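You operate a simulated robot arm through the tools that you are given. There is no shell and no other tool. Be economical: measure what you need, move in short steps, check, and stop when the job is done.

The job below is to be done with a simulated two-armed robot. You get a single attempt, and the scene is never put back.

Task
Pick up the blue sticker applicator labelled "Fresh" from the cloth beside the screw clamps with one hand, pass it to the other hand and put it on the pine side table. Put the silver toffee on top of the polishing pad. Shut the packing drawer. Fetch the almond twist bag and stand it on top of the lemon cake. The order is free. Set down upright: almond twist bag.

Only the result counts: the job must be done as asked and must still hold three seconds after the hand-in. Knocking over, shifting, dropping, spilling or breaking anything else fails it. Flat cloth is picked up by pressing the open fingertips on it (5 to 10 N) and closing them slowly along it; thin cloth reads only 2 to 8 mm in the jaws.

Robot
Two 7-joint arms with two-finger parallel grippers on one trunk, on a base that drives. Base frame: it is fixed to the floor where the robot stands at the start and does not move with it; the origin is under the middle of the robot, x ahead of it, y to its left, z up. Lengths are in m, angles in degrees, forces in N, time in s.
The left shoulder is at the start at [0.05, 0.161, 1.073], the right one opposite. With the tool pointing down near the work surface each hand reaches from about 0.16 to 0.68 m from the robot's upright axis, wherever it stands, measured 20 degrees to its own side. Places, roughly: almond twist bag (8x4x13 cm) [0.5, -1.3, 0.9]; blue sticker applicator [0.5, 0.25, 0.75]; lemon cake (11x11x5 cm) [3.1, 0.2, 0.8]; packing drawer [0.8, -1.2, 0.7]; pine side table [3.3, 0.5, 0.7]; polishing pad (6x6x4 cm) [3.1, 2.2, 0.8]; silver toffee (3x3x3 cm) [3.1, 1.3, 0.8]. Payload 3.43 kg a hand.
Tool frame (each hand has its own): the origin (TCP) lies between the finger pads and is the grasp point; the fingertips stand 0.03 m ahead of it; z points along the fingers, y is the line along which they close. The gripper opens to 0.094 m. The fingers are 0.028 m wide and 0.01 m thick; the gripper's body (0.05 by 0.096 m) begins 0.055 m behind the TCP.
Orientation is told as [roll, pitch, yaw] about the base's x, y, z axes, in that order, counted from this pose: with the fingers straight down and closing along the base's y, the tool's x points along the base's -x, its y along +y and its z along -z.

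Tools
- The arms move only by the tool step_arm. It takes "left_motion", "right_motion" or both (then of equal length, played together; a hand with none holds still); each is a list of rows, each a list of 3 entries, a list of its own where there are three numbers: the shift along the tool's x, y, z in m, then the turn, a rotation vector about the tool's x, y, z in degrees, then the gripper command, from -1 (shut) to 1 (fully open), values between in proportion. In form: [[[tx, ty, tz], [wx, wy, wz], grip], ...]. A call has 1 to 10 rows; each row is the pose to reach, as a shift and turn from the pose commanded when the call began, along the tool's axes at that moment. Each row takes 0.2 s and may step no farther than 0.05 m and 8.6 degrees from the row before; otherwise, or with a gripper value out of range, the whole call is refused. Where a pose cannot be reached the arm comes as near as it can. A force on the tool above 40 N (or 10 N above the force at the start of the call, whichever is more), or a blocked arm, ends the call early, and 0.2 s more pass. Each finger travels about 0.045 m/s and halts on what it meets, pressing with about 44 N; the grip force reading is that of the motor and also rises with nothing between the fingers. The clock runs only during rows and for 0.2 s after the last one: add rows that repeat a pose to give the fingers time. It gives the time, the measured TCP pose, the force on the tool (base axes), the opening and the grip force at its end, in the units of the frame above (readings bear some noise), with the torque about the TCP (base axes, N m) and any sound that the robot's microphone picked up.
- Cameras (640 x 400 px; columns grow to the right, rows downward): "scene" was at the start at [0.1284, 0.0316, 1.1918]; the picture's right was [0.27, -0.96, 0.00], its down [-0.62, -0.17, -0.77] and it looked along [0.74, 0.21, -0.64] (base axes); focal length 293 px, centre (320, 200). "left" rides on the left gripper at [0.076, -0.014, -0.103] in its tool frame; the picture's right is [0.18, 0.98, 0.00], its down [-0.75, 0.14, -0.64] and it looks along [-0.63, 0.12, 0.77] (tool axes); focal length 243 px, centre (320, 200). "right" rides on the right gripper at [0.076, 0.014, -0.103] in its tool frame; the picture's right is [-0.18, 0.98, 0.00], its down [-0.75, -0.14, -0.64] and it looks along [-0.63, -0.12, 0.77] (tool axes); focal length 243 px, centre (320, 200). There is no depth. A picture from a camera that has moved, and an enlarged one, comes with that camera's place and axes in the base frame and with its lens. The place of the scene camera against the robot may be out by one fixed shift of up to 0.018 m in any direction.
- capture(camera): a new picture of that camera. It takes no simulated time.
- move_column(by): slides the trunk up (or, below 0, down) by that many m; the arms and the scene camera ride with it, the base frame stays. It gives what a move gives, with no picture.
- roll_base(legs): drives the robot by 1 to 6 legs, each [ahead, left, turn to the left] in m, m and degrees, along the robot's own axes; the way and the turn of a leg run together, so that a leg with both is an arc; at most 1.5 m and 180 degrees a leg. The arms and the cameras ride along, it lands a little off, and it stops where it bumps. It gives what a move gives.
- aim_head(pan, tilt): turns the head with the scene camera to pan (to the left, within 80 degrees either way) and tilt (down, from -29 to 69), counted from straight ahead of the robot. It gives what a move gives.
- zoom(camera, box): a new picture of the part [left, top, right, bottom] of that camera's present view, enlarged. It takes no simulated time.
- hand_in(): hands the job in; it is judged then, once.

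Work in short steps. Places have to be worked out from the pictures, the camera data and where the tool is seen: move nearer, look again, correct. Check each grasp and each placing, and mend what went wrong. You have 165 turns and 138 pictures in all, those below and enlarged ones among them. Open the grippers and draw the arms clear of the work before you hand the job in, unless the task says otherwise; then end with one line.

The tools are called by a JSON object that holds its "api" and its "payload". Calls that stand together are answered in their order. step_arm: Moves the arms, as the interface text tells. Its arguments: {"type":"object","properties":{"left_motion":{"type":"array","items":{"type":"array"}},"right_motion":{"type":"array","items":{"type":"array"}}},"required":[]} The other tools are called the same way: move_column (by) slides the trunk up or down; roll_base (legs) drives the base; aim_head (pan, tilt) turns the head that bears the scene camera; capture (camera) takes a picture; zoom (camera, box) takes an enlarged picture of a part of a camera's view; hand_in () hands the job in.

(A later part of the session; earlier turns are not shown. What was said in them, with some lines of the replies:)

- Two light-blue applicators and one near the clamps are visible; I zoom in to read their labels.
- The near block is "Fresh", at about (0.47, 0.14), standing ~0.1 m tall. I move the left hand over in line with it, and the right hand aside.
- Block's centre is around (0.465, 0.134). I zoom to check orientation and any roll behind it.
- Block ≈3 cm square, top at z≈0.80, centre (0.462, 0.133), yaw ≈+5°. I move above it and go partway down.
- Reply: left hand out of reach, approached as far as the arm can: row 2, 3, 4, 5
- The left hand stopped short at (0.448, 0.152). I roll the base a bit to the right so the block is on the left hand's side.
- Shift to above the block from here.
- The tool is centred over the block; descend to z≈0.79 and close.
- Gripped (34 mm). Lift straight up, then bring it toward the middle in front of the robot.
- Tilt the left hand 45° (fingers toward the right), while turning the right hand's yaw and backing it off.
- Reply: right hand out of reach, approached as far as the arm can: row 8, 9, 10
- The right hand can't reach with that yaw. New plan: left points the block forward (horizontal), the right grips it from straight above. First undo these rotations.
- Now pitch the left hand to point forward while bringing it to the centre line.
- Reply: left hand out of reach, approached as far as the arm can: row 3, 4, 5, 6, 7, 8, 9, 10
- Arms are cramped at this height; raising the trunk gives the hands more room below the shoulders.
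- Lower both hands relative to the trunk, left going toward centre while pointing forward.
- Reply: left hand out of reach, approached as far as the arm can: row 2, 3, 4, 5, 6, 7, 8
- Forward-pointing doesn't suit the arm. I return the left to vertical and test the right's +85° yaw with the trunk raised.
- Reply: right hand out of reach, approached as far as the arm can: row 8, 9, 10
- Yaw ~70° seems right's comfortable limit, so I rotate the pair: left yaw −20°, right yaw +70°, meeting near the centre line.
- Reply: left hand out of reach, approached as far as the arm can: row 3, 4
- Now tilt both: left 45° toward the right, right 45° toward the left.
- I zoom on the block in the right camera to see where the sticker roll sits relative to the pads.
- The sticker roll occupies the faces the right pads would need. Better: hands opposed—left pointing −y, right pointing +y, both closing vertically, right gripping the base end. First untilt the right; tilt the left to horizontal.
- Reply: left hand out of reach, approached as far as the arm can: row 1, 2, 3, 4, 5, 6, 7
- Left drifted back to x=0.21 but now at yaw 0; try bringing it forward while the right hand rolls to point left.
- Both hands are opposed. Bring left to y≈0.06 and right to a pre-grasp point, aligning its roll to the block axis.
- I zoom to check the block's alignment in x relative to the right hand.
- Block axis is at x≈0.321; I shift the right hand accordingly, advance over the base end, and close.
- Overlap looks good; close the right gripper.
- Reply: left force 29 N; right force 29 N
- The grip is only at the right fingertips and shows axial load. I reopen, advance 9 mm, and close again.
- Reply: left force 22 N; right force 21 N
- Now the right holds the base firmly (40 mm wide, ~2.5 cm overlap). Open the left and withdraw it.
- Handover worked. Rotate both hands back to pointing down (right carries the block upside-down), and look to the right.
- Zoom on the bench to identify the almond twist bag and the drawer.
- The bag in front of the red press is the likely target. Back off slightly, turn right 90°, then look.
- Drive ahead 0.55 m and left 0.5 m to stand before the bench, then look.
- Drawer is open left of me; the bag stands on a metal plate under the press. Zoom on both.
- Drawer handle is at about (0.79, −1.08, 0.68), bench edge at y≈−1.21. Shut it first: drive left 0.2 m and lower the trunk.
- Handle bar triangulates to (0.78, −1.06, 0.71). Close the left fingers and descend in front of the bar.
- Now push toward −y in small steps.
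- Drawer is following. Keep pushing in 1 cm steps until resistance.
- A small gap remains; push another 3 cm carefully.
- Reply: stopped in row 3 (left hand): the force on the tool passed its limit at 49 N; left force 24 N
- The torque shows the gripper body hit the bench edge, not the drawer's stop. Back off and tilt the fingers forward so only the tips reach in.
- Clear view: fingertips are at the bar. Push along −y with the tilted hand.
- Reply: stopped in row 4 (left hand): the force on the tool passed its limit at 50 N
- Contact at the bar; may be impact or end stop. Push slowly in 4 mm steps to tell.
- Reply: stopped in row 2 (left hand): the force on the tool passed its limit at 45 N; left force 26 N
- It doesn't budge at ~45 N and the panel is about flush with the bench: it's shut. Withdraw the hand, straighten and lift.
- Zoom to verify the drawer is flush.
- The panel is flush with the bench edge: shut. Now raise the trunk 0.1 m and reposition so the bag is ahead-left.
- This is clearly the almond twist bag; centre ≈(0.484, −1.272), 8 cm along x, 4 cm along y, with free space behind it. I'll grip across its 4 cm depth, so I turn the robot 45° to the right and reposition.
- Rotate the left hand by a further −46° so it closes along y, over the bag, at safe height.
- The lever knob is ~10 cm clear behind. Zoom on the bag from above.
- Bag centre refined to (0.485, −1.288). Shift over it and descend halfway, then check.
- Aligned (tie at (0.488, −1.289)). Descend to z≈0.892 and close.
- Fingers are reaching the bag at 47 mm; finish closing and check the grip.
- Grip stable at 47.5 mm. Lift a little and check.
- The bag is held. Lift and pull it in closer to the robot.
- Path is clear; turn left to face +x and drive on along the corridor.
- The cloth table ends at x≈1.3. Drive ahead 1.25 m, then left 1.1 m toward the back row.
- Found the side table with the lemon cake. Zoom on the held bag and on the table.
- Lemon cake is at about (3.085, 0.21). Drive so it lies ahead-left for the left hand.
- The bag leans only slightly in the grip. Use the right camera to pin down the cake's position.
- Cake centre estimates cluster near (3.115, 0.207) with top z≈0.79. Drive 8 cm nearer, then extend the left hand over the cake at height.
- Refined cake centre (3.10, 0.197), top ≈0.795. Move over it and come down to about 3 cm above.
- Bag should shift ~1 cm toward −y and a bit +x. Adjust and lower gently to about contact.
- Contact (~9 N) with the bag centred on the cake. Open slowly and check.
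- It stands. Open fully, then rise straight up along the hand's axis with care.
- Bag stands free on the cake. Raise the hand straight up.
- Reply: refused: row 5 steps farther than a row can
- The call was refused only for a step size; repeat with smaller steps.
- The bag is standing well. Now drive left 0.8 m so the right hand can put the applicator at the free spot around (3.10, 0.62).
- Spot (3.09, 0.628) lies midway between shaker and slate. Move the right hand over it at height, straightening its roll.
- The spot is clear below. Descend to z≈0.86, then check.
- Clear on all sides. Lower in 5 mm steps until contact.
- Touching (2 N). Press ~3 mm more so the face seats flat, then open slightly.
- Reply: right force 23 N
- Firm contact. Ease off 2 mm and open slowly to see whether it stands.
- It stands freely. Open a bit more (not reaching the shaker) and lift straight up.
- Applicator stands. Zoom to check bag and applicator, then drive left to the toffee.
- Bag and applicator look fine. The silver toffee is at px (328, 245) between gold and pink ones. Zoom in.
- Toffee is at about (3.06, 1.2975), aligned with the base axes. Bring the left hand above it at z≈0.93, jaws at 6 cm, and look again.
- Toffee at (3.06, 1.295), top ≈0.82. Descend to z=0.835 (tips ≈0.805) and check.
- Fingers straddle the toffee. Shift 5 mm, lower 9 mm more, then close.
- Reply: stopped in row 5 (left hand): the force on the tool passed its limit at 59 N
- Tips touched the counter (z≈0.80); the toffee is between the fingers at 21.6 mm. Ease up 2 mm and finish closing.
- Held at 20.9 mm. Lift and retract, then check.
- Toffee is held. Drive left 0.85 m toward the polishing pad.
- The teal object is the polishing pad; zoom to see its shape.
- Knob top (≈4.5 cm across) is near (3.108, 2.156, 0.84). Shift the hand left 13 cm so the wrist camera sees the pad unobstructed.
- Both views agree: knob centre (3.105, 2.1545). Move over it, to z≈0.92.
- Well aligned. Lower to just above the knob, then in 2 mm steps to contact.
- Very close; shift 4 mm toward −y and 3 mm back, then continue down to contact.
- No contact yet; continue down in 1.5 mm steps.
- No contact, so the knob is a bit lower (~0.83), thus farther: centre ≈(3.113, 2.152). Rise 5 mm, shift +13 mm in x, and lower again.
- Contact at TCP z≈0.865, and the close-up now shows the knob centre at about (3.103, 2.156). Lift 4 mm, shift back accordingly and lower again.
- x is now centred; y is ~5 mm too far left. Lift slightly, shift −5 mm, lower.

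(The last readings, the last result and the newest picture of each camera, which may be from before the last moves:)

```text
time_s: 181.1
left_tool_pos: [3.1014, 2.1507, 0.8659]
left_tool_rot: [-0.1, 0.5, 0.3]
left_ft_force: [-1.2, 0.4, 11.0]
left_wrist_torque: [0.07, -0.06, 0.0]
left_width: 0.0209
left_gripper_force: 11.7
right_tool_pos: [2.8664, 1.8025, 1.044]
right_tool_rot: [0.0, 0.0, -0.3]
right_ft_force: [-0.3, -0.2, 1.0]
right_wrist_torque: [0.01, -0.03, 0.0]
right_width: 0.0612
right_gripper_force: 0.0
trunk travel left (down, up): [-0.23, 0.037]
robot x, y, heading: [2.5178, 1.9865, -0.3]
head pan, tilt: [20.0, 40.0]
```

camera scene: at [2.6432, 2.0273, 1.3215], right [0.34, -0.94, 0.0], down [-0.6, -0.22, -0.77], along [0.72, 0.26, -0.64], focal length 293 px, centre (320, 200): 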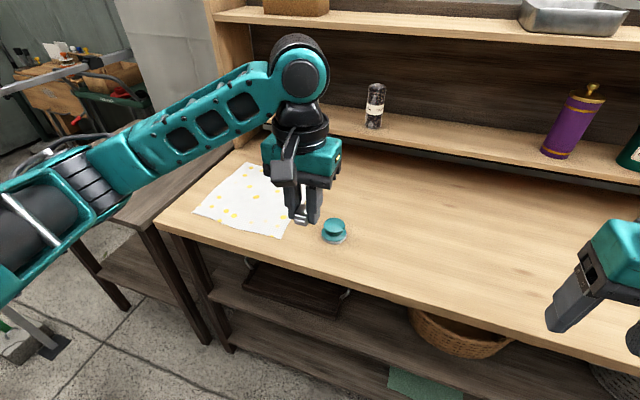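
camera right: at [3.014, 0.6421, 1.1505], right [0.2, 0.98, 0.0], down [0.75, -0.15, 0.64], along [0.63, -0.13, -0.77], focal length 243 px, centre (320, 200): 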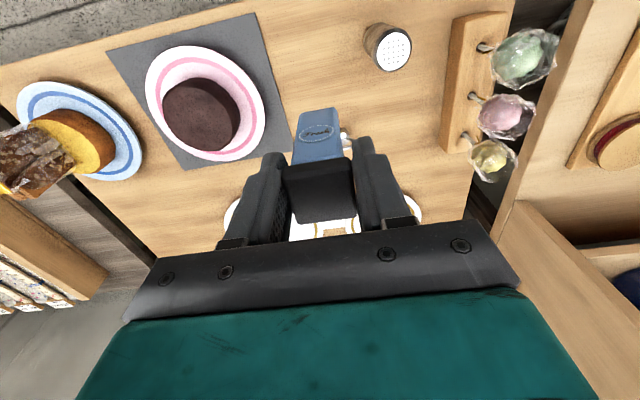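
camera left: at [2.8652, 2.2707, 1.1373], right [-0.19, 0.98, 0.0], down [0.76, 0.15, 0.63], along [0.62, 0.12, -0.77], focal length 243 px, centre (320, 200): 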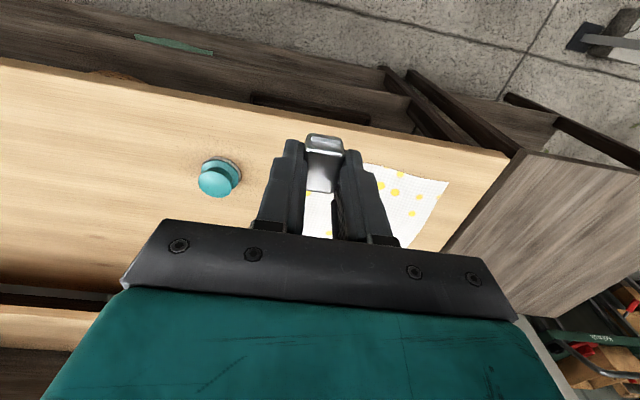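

Seated with 11 N and little torque. Ease 1 mm and open slowly.

{"api": "step_arm", "payload": {"left_motion": [[[0, 0, -0.0015], [0, 0, 0], -1], [[0, 0, -0.0015], [0, 0, 0], -0.5], [[0, 0, -0.0015], [0, 0, 0], -0.4], [[0, 0, -0.0015], [0, 0, 0], -0.3], [[0, 0, -0.0015], [0, 0, 0], -0.3]]}}

{"api": "zoom", "payload": {"camera": "scene", "box": [300, 190, 370, 260]}}

{"api": "zoom", "payload": {"camera": "left", "box": [240, 80, 400, 240]}}

```text
time_s: 182.3
left_tool_pos: [3.1033, 2.1499, 0.8658]
left_tool_rot: [-0.2, 0.7, 0.2]
left_ft_force: [0.2, -2.2, 6.0]
left_wrist_torque: [-0.05, -0.07, -0.01]
left_width: 0.0317
left_gripper_force: 0.0
right_tool_pos: [2.8661, 1.8016, 1.0433]
right_tool_rot: [0.0, 0.0, -0.3]
right_ft_force: [-0.5, 0.3, 0.6]
right_wrist_torque: [-0.01, -0.05, 0.04]
right_width: 0.0614
right_gripper_force: 0.0
trunk travel left (down, up): [-0.23, 0.037]
robot x, y, heading: [2.5172, 1.9866, -0.2]
head pan, tilt: [20.0, 40.0]
```

```text
5.71 times, centred on (335, 225) of scene
camera zoom: at [2.6427, 2.0269, 1.3216], right [0.34, -0.94, 0.0], down [-0.6, -0.22, -0.77], along [0.72, 0.26, -0.64], focal length 1676 px, centre (234, 57)
```

zoom: 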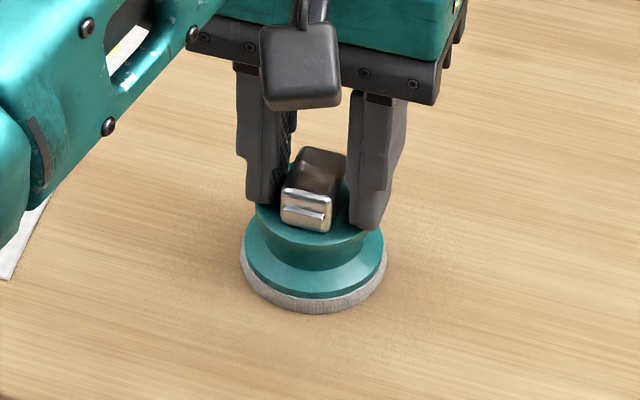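

```text
2.50 times, centred on (320, 160) of left
camera zoom: at [3.0291, 2.1374, 0.9711], right [-0.19, 0.98, 0.0], down [0.76, 0.15, 0.63], along [0.62, 0.12, -0.77], focal length 606 px, centre (320, 300)
```

zoom: 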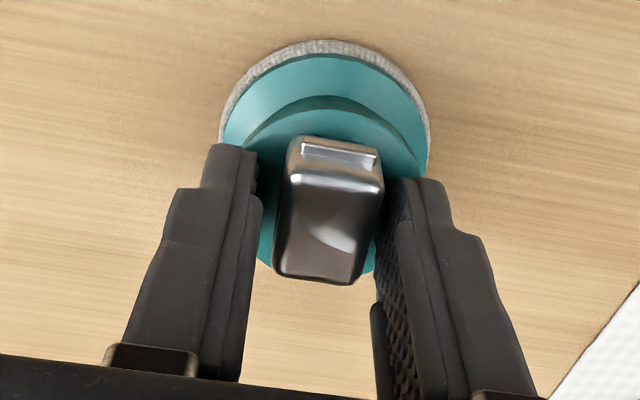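

The toffee rests on the knob; fingertips still press the knob, so rise a few mm, open a bit, then lift away.

{"api": "step_arm", "payload": {"left_motion": [[[0, 0, -0.003], [0, 0, 0], -0.3], [[0, 0, -0.004], [0, 0, 0], -0.1], [[0, 0, -0.004], [0, 0, 0], 0.1], [[0, 0, -0.015], [0, 0, 0], 0.1], [[0, 0, -0.03], [0, 0, 0], 0.1], [[0, 0, -0.06], [0, 0, 0], 0.1], [[0, 0, -0.1], [0, 0, 0], 0.1], [[0, 0, -0.14], [0, 0, 0], 0.1]]}}

{"api": "zoom", "payload": {"camera": "scene", "box": [290, 170, 390, 270]}}

{"api": "zoom", "payload": {"camera": "left", "box": [240, 60, 400, 220]}}

```text
time_s: 184.1
left_tool_pos: [3.1039, 2.1518, 1.0057]
left_tool_rot: [-0.1, 0.7, 0.2]
left_ft_force: [0.2, 1.2, -0.2]
left_wrist_torque: [-0.02, -0.02, 0.0]
left_width: 0.0517
left_gripper_force: 0.0
right_tool_pos: [2.8671, 1.8035, 1.0435]
right_tool_rot: [-0.1, 0.0, -0.2]
right_ft_force: [-0.4, 0.3, 0.2]
right_wrist_torque: [0.01, -0.02, 0.02]
right_width: 0.0614
right_gripper_force: 0.1
trunk travel left (down, up): [-0.23, 0.037]
robot x, y, heading: [2.5177, 1.9906, -0.2]
head pan, tilt: [20.0, 40.0]
```

```text
4.00 times, centred on (340, 220) of scene
camera zoom: at [2.643, 2.0278, 1.3215], right [0.34, -0.94, 0.0], down [-0.6, -0.22, -0.77], along [0.72, 0.26, -0.64], focal length 1174 px, centre (240, 120)
```

zoom: 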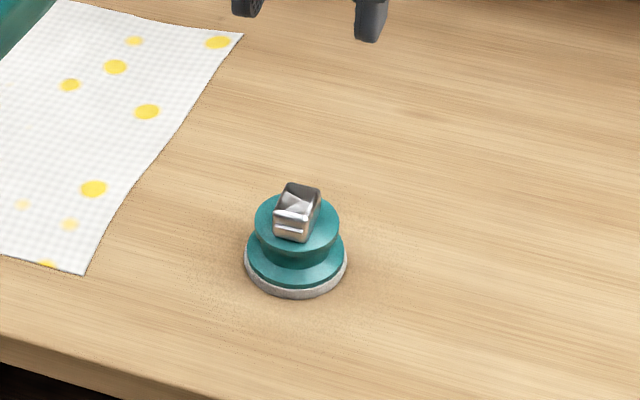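

```text
2.50 times, centred on (320, 140) of left
camera zoom: at [3.0317, 2.1383, 1.1107], right [-0.19, 0.98, 0.0], down [0.76, 0.15, 0.63], along [0.62, 0.12, -0.78], focal length 606 px, centre (320, 350)
```

zoom: 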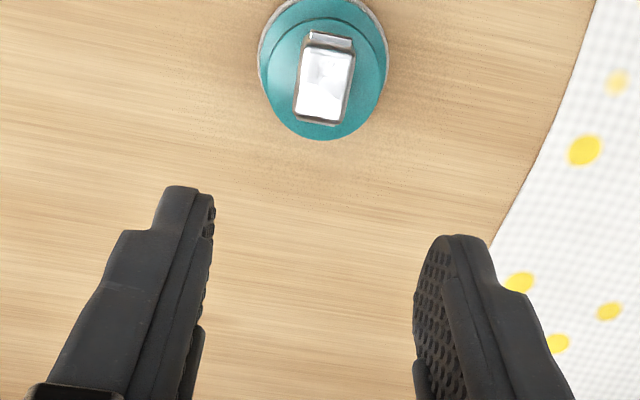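

The toffee sits centred on the pad. Open both grippers, draw the arms back, and back the base off for a final look.

{"api": "step_arm", "payload": {"left_motion": [[[0.03, 0, -0.02], [0, 0, 0], 1], [[0.06, 0, -0.04], [0, 0, 0], 1], [[0.1, 0, -0.05], [0, 0, 0], 1], [[0.14, 0, -0.05], [0, 0, 0], 1], [[0.18, 0, -0.05], [0, 0, 0], 1]], "right_motion": [[[0, 0, 0], [0, 0, 0], 1], [[0, 0, 0], [0, 0, 0], 1], [[0, 0, 0], [0, 0, 0], 1], [[0, 0, 0], [0, 0, 0], 1], [[0, 0, 0], [0, 0, 0], 1]]}}

{"api": "roll_base", "payload": {"legs": [[-0.5, 0, 0], [0, -0.9, 0]]}}

{"api": "aim_head", "payload": {"pan": -30, "tilt": 28}}

{"api": "capture", "payload": {"camera": "scene"}}

```text
time_s: 185.3
left_tool_pos: [2.9254, 2.1514, 1.0589]
left_tool_rot: [-0.2, 0.7, 0.3]
left_ft_force: [-0.5, 0.0, 0.1]
left_wrist_torque: [-0.01, 0.01, -0.04]
left_width: 0.094
left_gripper_force: 0.1
right_tool_pos: [2.8673, 1.8029, 1.0435]
right_tool_rot: [-0.1, 0.0, -0.3]
right_ft_force: [-0.5, 0.3, -0.2]
right_wrist_torque: [0.03, 0.01, 0.0]
right_width: 0.0941
right_gripper_force: 0.1
trunk travel left (down, up): [-0.23, 0.037]
robot x, y, heading: [2.5162, 1.991, -0.1]
head pan, tilt: [20.0, 40.0]
```

```text
time_s: 196.1
left_tool_pos: [2.4215, 1.2596, 1.0585]
left_tool_rot: [-0.2, 0.7, 0.2]
left_ft_force: [-0.3, 0.0, 0.0]
left_wrist_torque: [-0.01, 0.03, -0.04]
left_width: 0.094
left_gripper_force: 0.1
right_tool_pos: [2.3631, 0.9125, 1.0443]
right_tool_rot: [0.0, -0.1, -0.4]
right_ft_force: [-0.4, 0.1, -0.6]
right_wrist_torque: [-0.02, -0.01, -0.02]
right_width: 0.0943
right_gripper_force: 0.1
trunk travel left (down, up): [-0.23, 0.037]
robot x, y, heading: [2.0109, 1.0995, -0.2]
head pan, tilt: [20.0, 40.0]
```

```text
time_s: 197.2
left_tool_pos: [2.4215, 1.2601, 1.0589]
left_tool_rot: [-0.1, 0.7, 0.2]
left_ft_force: [0.8, -0.6, -0.3]
left_wrist_torque: [0.0, 0.01, 0.01]
left_width: 0.0941
left_gripper_force: 0.1
right_tool_pos: [2.3631, 0.913, 1.0435]
right_tool_rot: [0.0, 0.0, -0.5]
right_ft_force: [0.3, -0.6, 0.4]
right_wrist_torque: [0.02, -0.03, -0.02]
right_width: 0.0938
right_gripper_force: 0.0
trunk travel left (down, up): [-0.23, 0.037]
robot x, y, heading: [2.0099, 1.0993, 0.0]
head pan, tilt: [-30.0, 28.0]
```

```text
16 pictures are left
camera scene: at [2.1383, 1.0626, 1.34], right [-0.5, -0.86, 0.0], down [-0.41, 0.24, -0.88], along [0.76, -0.44, -0.47], focal length 293 px, centre (320, 200)
```

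scene: 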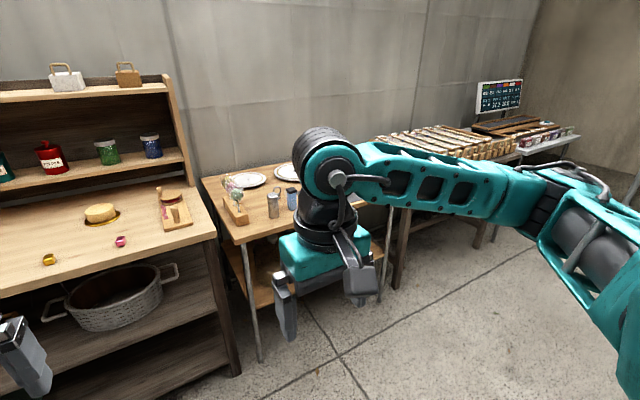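

The right arm hides the cakes; I drive a bit right to get a clear look at bag and applicator.

{"api": "roll_base", "payload": {"legs": [[0, -0.75, 0]]}}

{"api": "aim_head", "payload": {"pan": 5, "tilt": 28}}

{"api": "zoom", "payload": {"camera": "scene", "box": [200, 100, 440, 260]}}

```text
time_s: 204.2
left_tool_pos: [2.4189, 0.5143, 1.0602]
left_tool_rot: [-0.1, 0.7, 0.4]
left_ft_force: [0.5, 0.0, -0.4]
left_wrist_torque: [0.0, -0.02, 0.0]
left_width: 0.0941
left_gripper_force: 0.1
right_tool_pos: [2.3635, 0.1656, 1.0435]
right_tool_rot: [0.0, 0.0, -0.1]
right_ft_force: [0.4, -2.0, 0.3]
right_wrist_torque: [0.04, -0.01, -0.01]
right_width: 0.0942
right_gripper_force: 0.1
trunk travel left (down, up): [-0.23, 0.037]
robot x, y, heading: [2.0104, 0.3519, -0.0]
head pan, tilt: [-30.0, 28.0]
```

```text
time_s: 205.2
left_tool_pos: [2.4191, 0.5145, 1.058]
left_tool_rot: [-0.1, 0.8, 0.4]
left_ft_force: [0.9, 0.3, -1.3]
left_wrist_torque: [0.0, 0.02, -0.01]
left_width: 0.094
left_gripper_force: 0.0
right_tool_pos: [2.362, 0.1653, 1.0432]
right_tool_rot: [0.1, 0.1, -0.2]
right_ft_force: [-0.9, 0.1, -0.3]
right_wrist_torque: [-0.01, -0.01, 0.01]
right_width: 0.0943
right_gripper_force: 0.0
trunk travel left (down, up): [-0.23, 0.037]
robot x, y, heading: [2.0118, 0.3517, 0.3]
head pan, tilt: [5.0, 28.0]
```

```text
2.50 times, centred on (320, 180) of scene
camera zoom: at [2.1489, 0.3688, 1.34], right [0.09, -1.0, 0.0], down [-0.47, -0.04, -0.88], along [0.88, 0.08, -0.47], focal length 733 px, centre (320, 250)
```

zoom: 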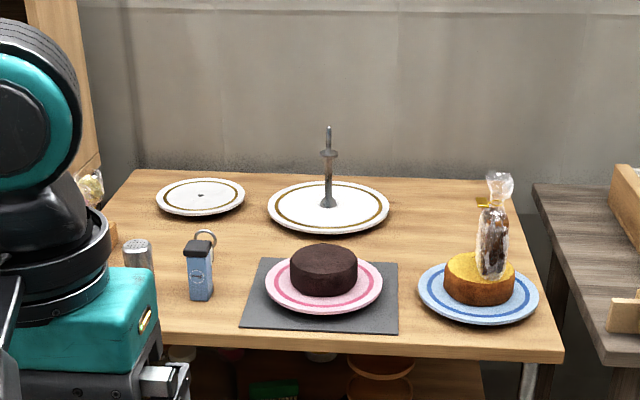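

The bag stands upright on the lemon cake, the applicator stands on the side table, the toffee is on the pad, and the drawer is shut. Both arms are clear with grippers open, so I hand in.

{"api": "hand_in", "payload": {}}

```text
The job is handed in.
```

I finished all four parts and handed the job in: the "Fresh" applicator was passed from the left hand to the right and stands upside down on the pine side table, the silver toffee is on the polishing pad, the packing drawer is shut, and the almond twist bag stands upright on the lemon cake.
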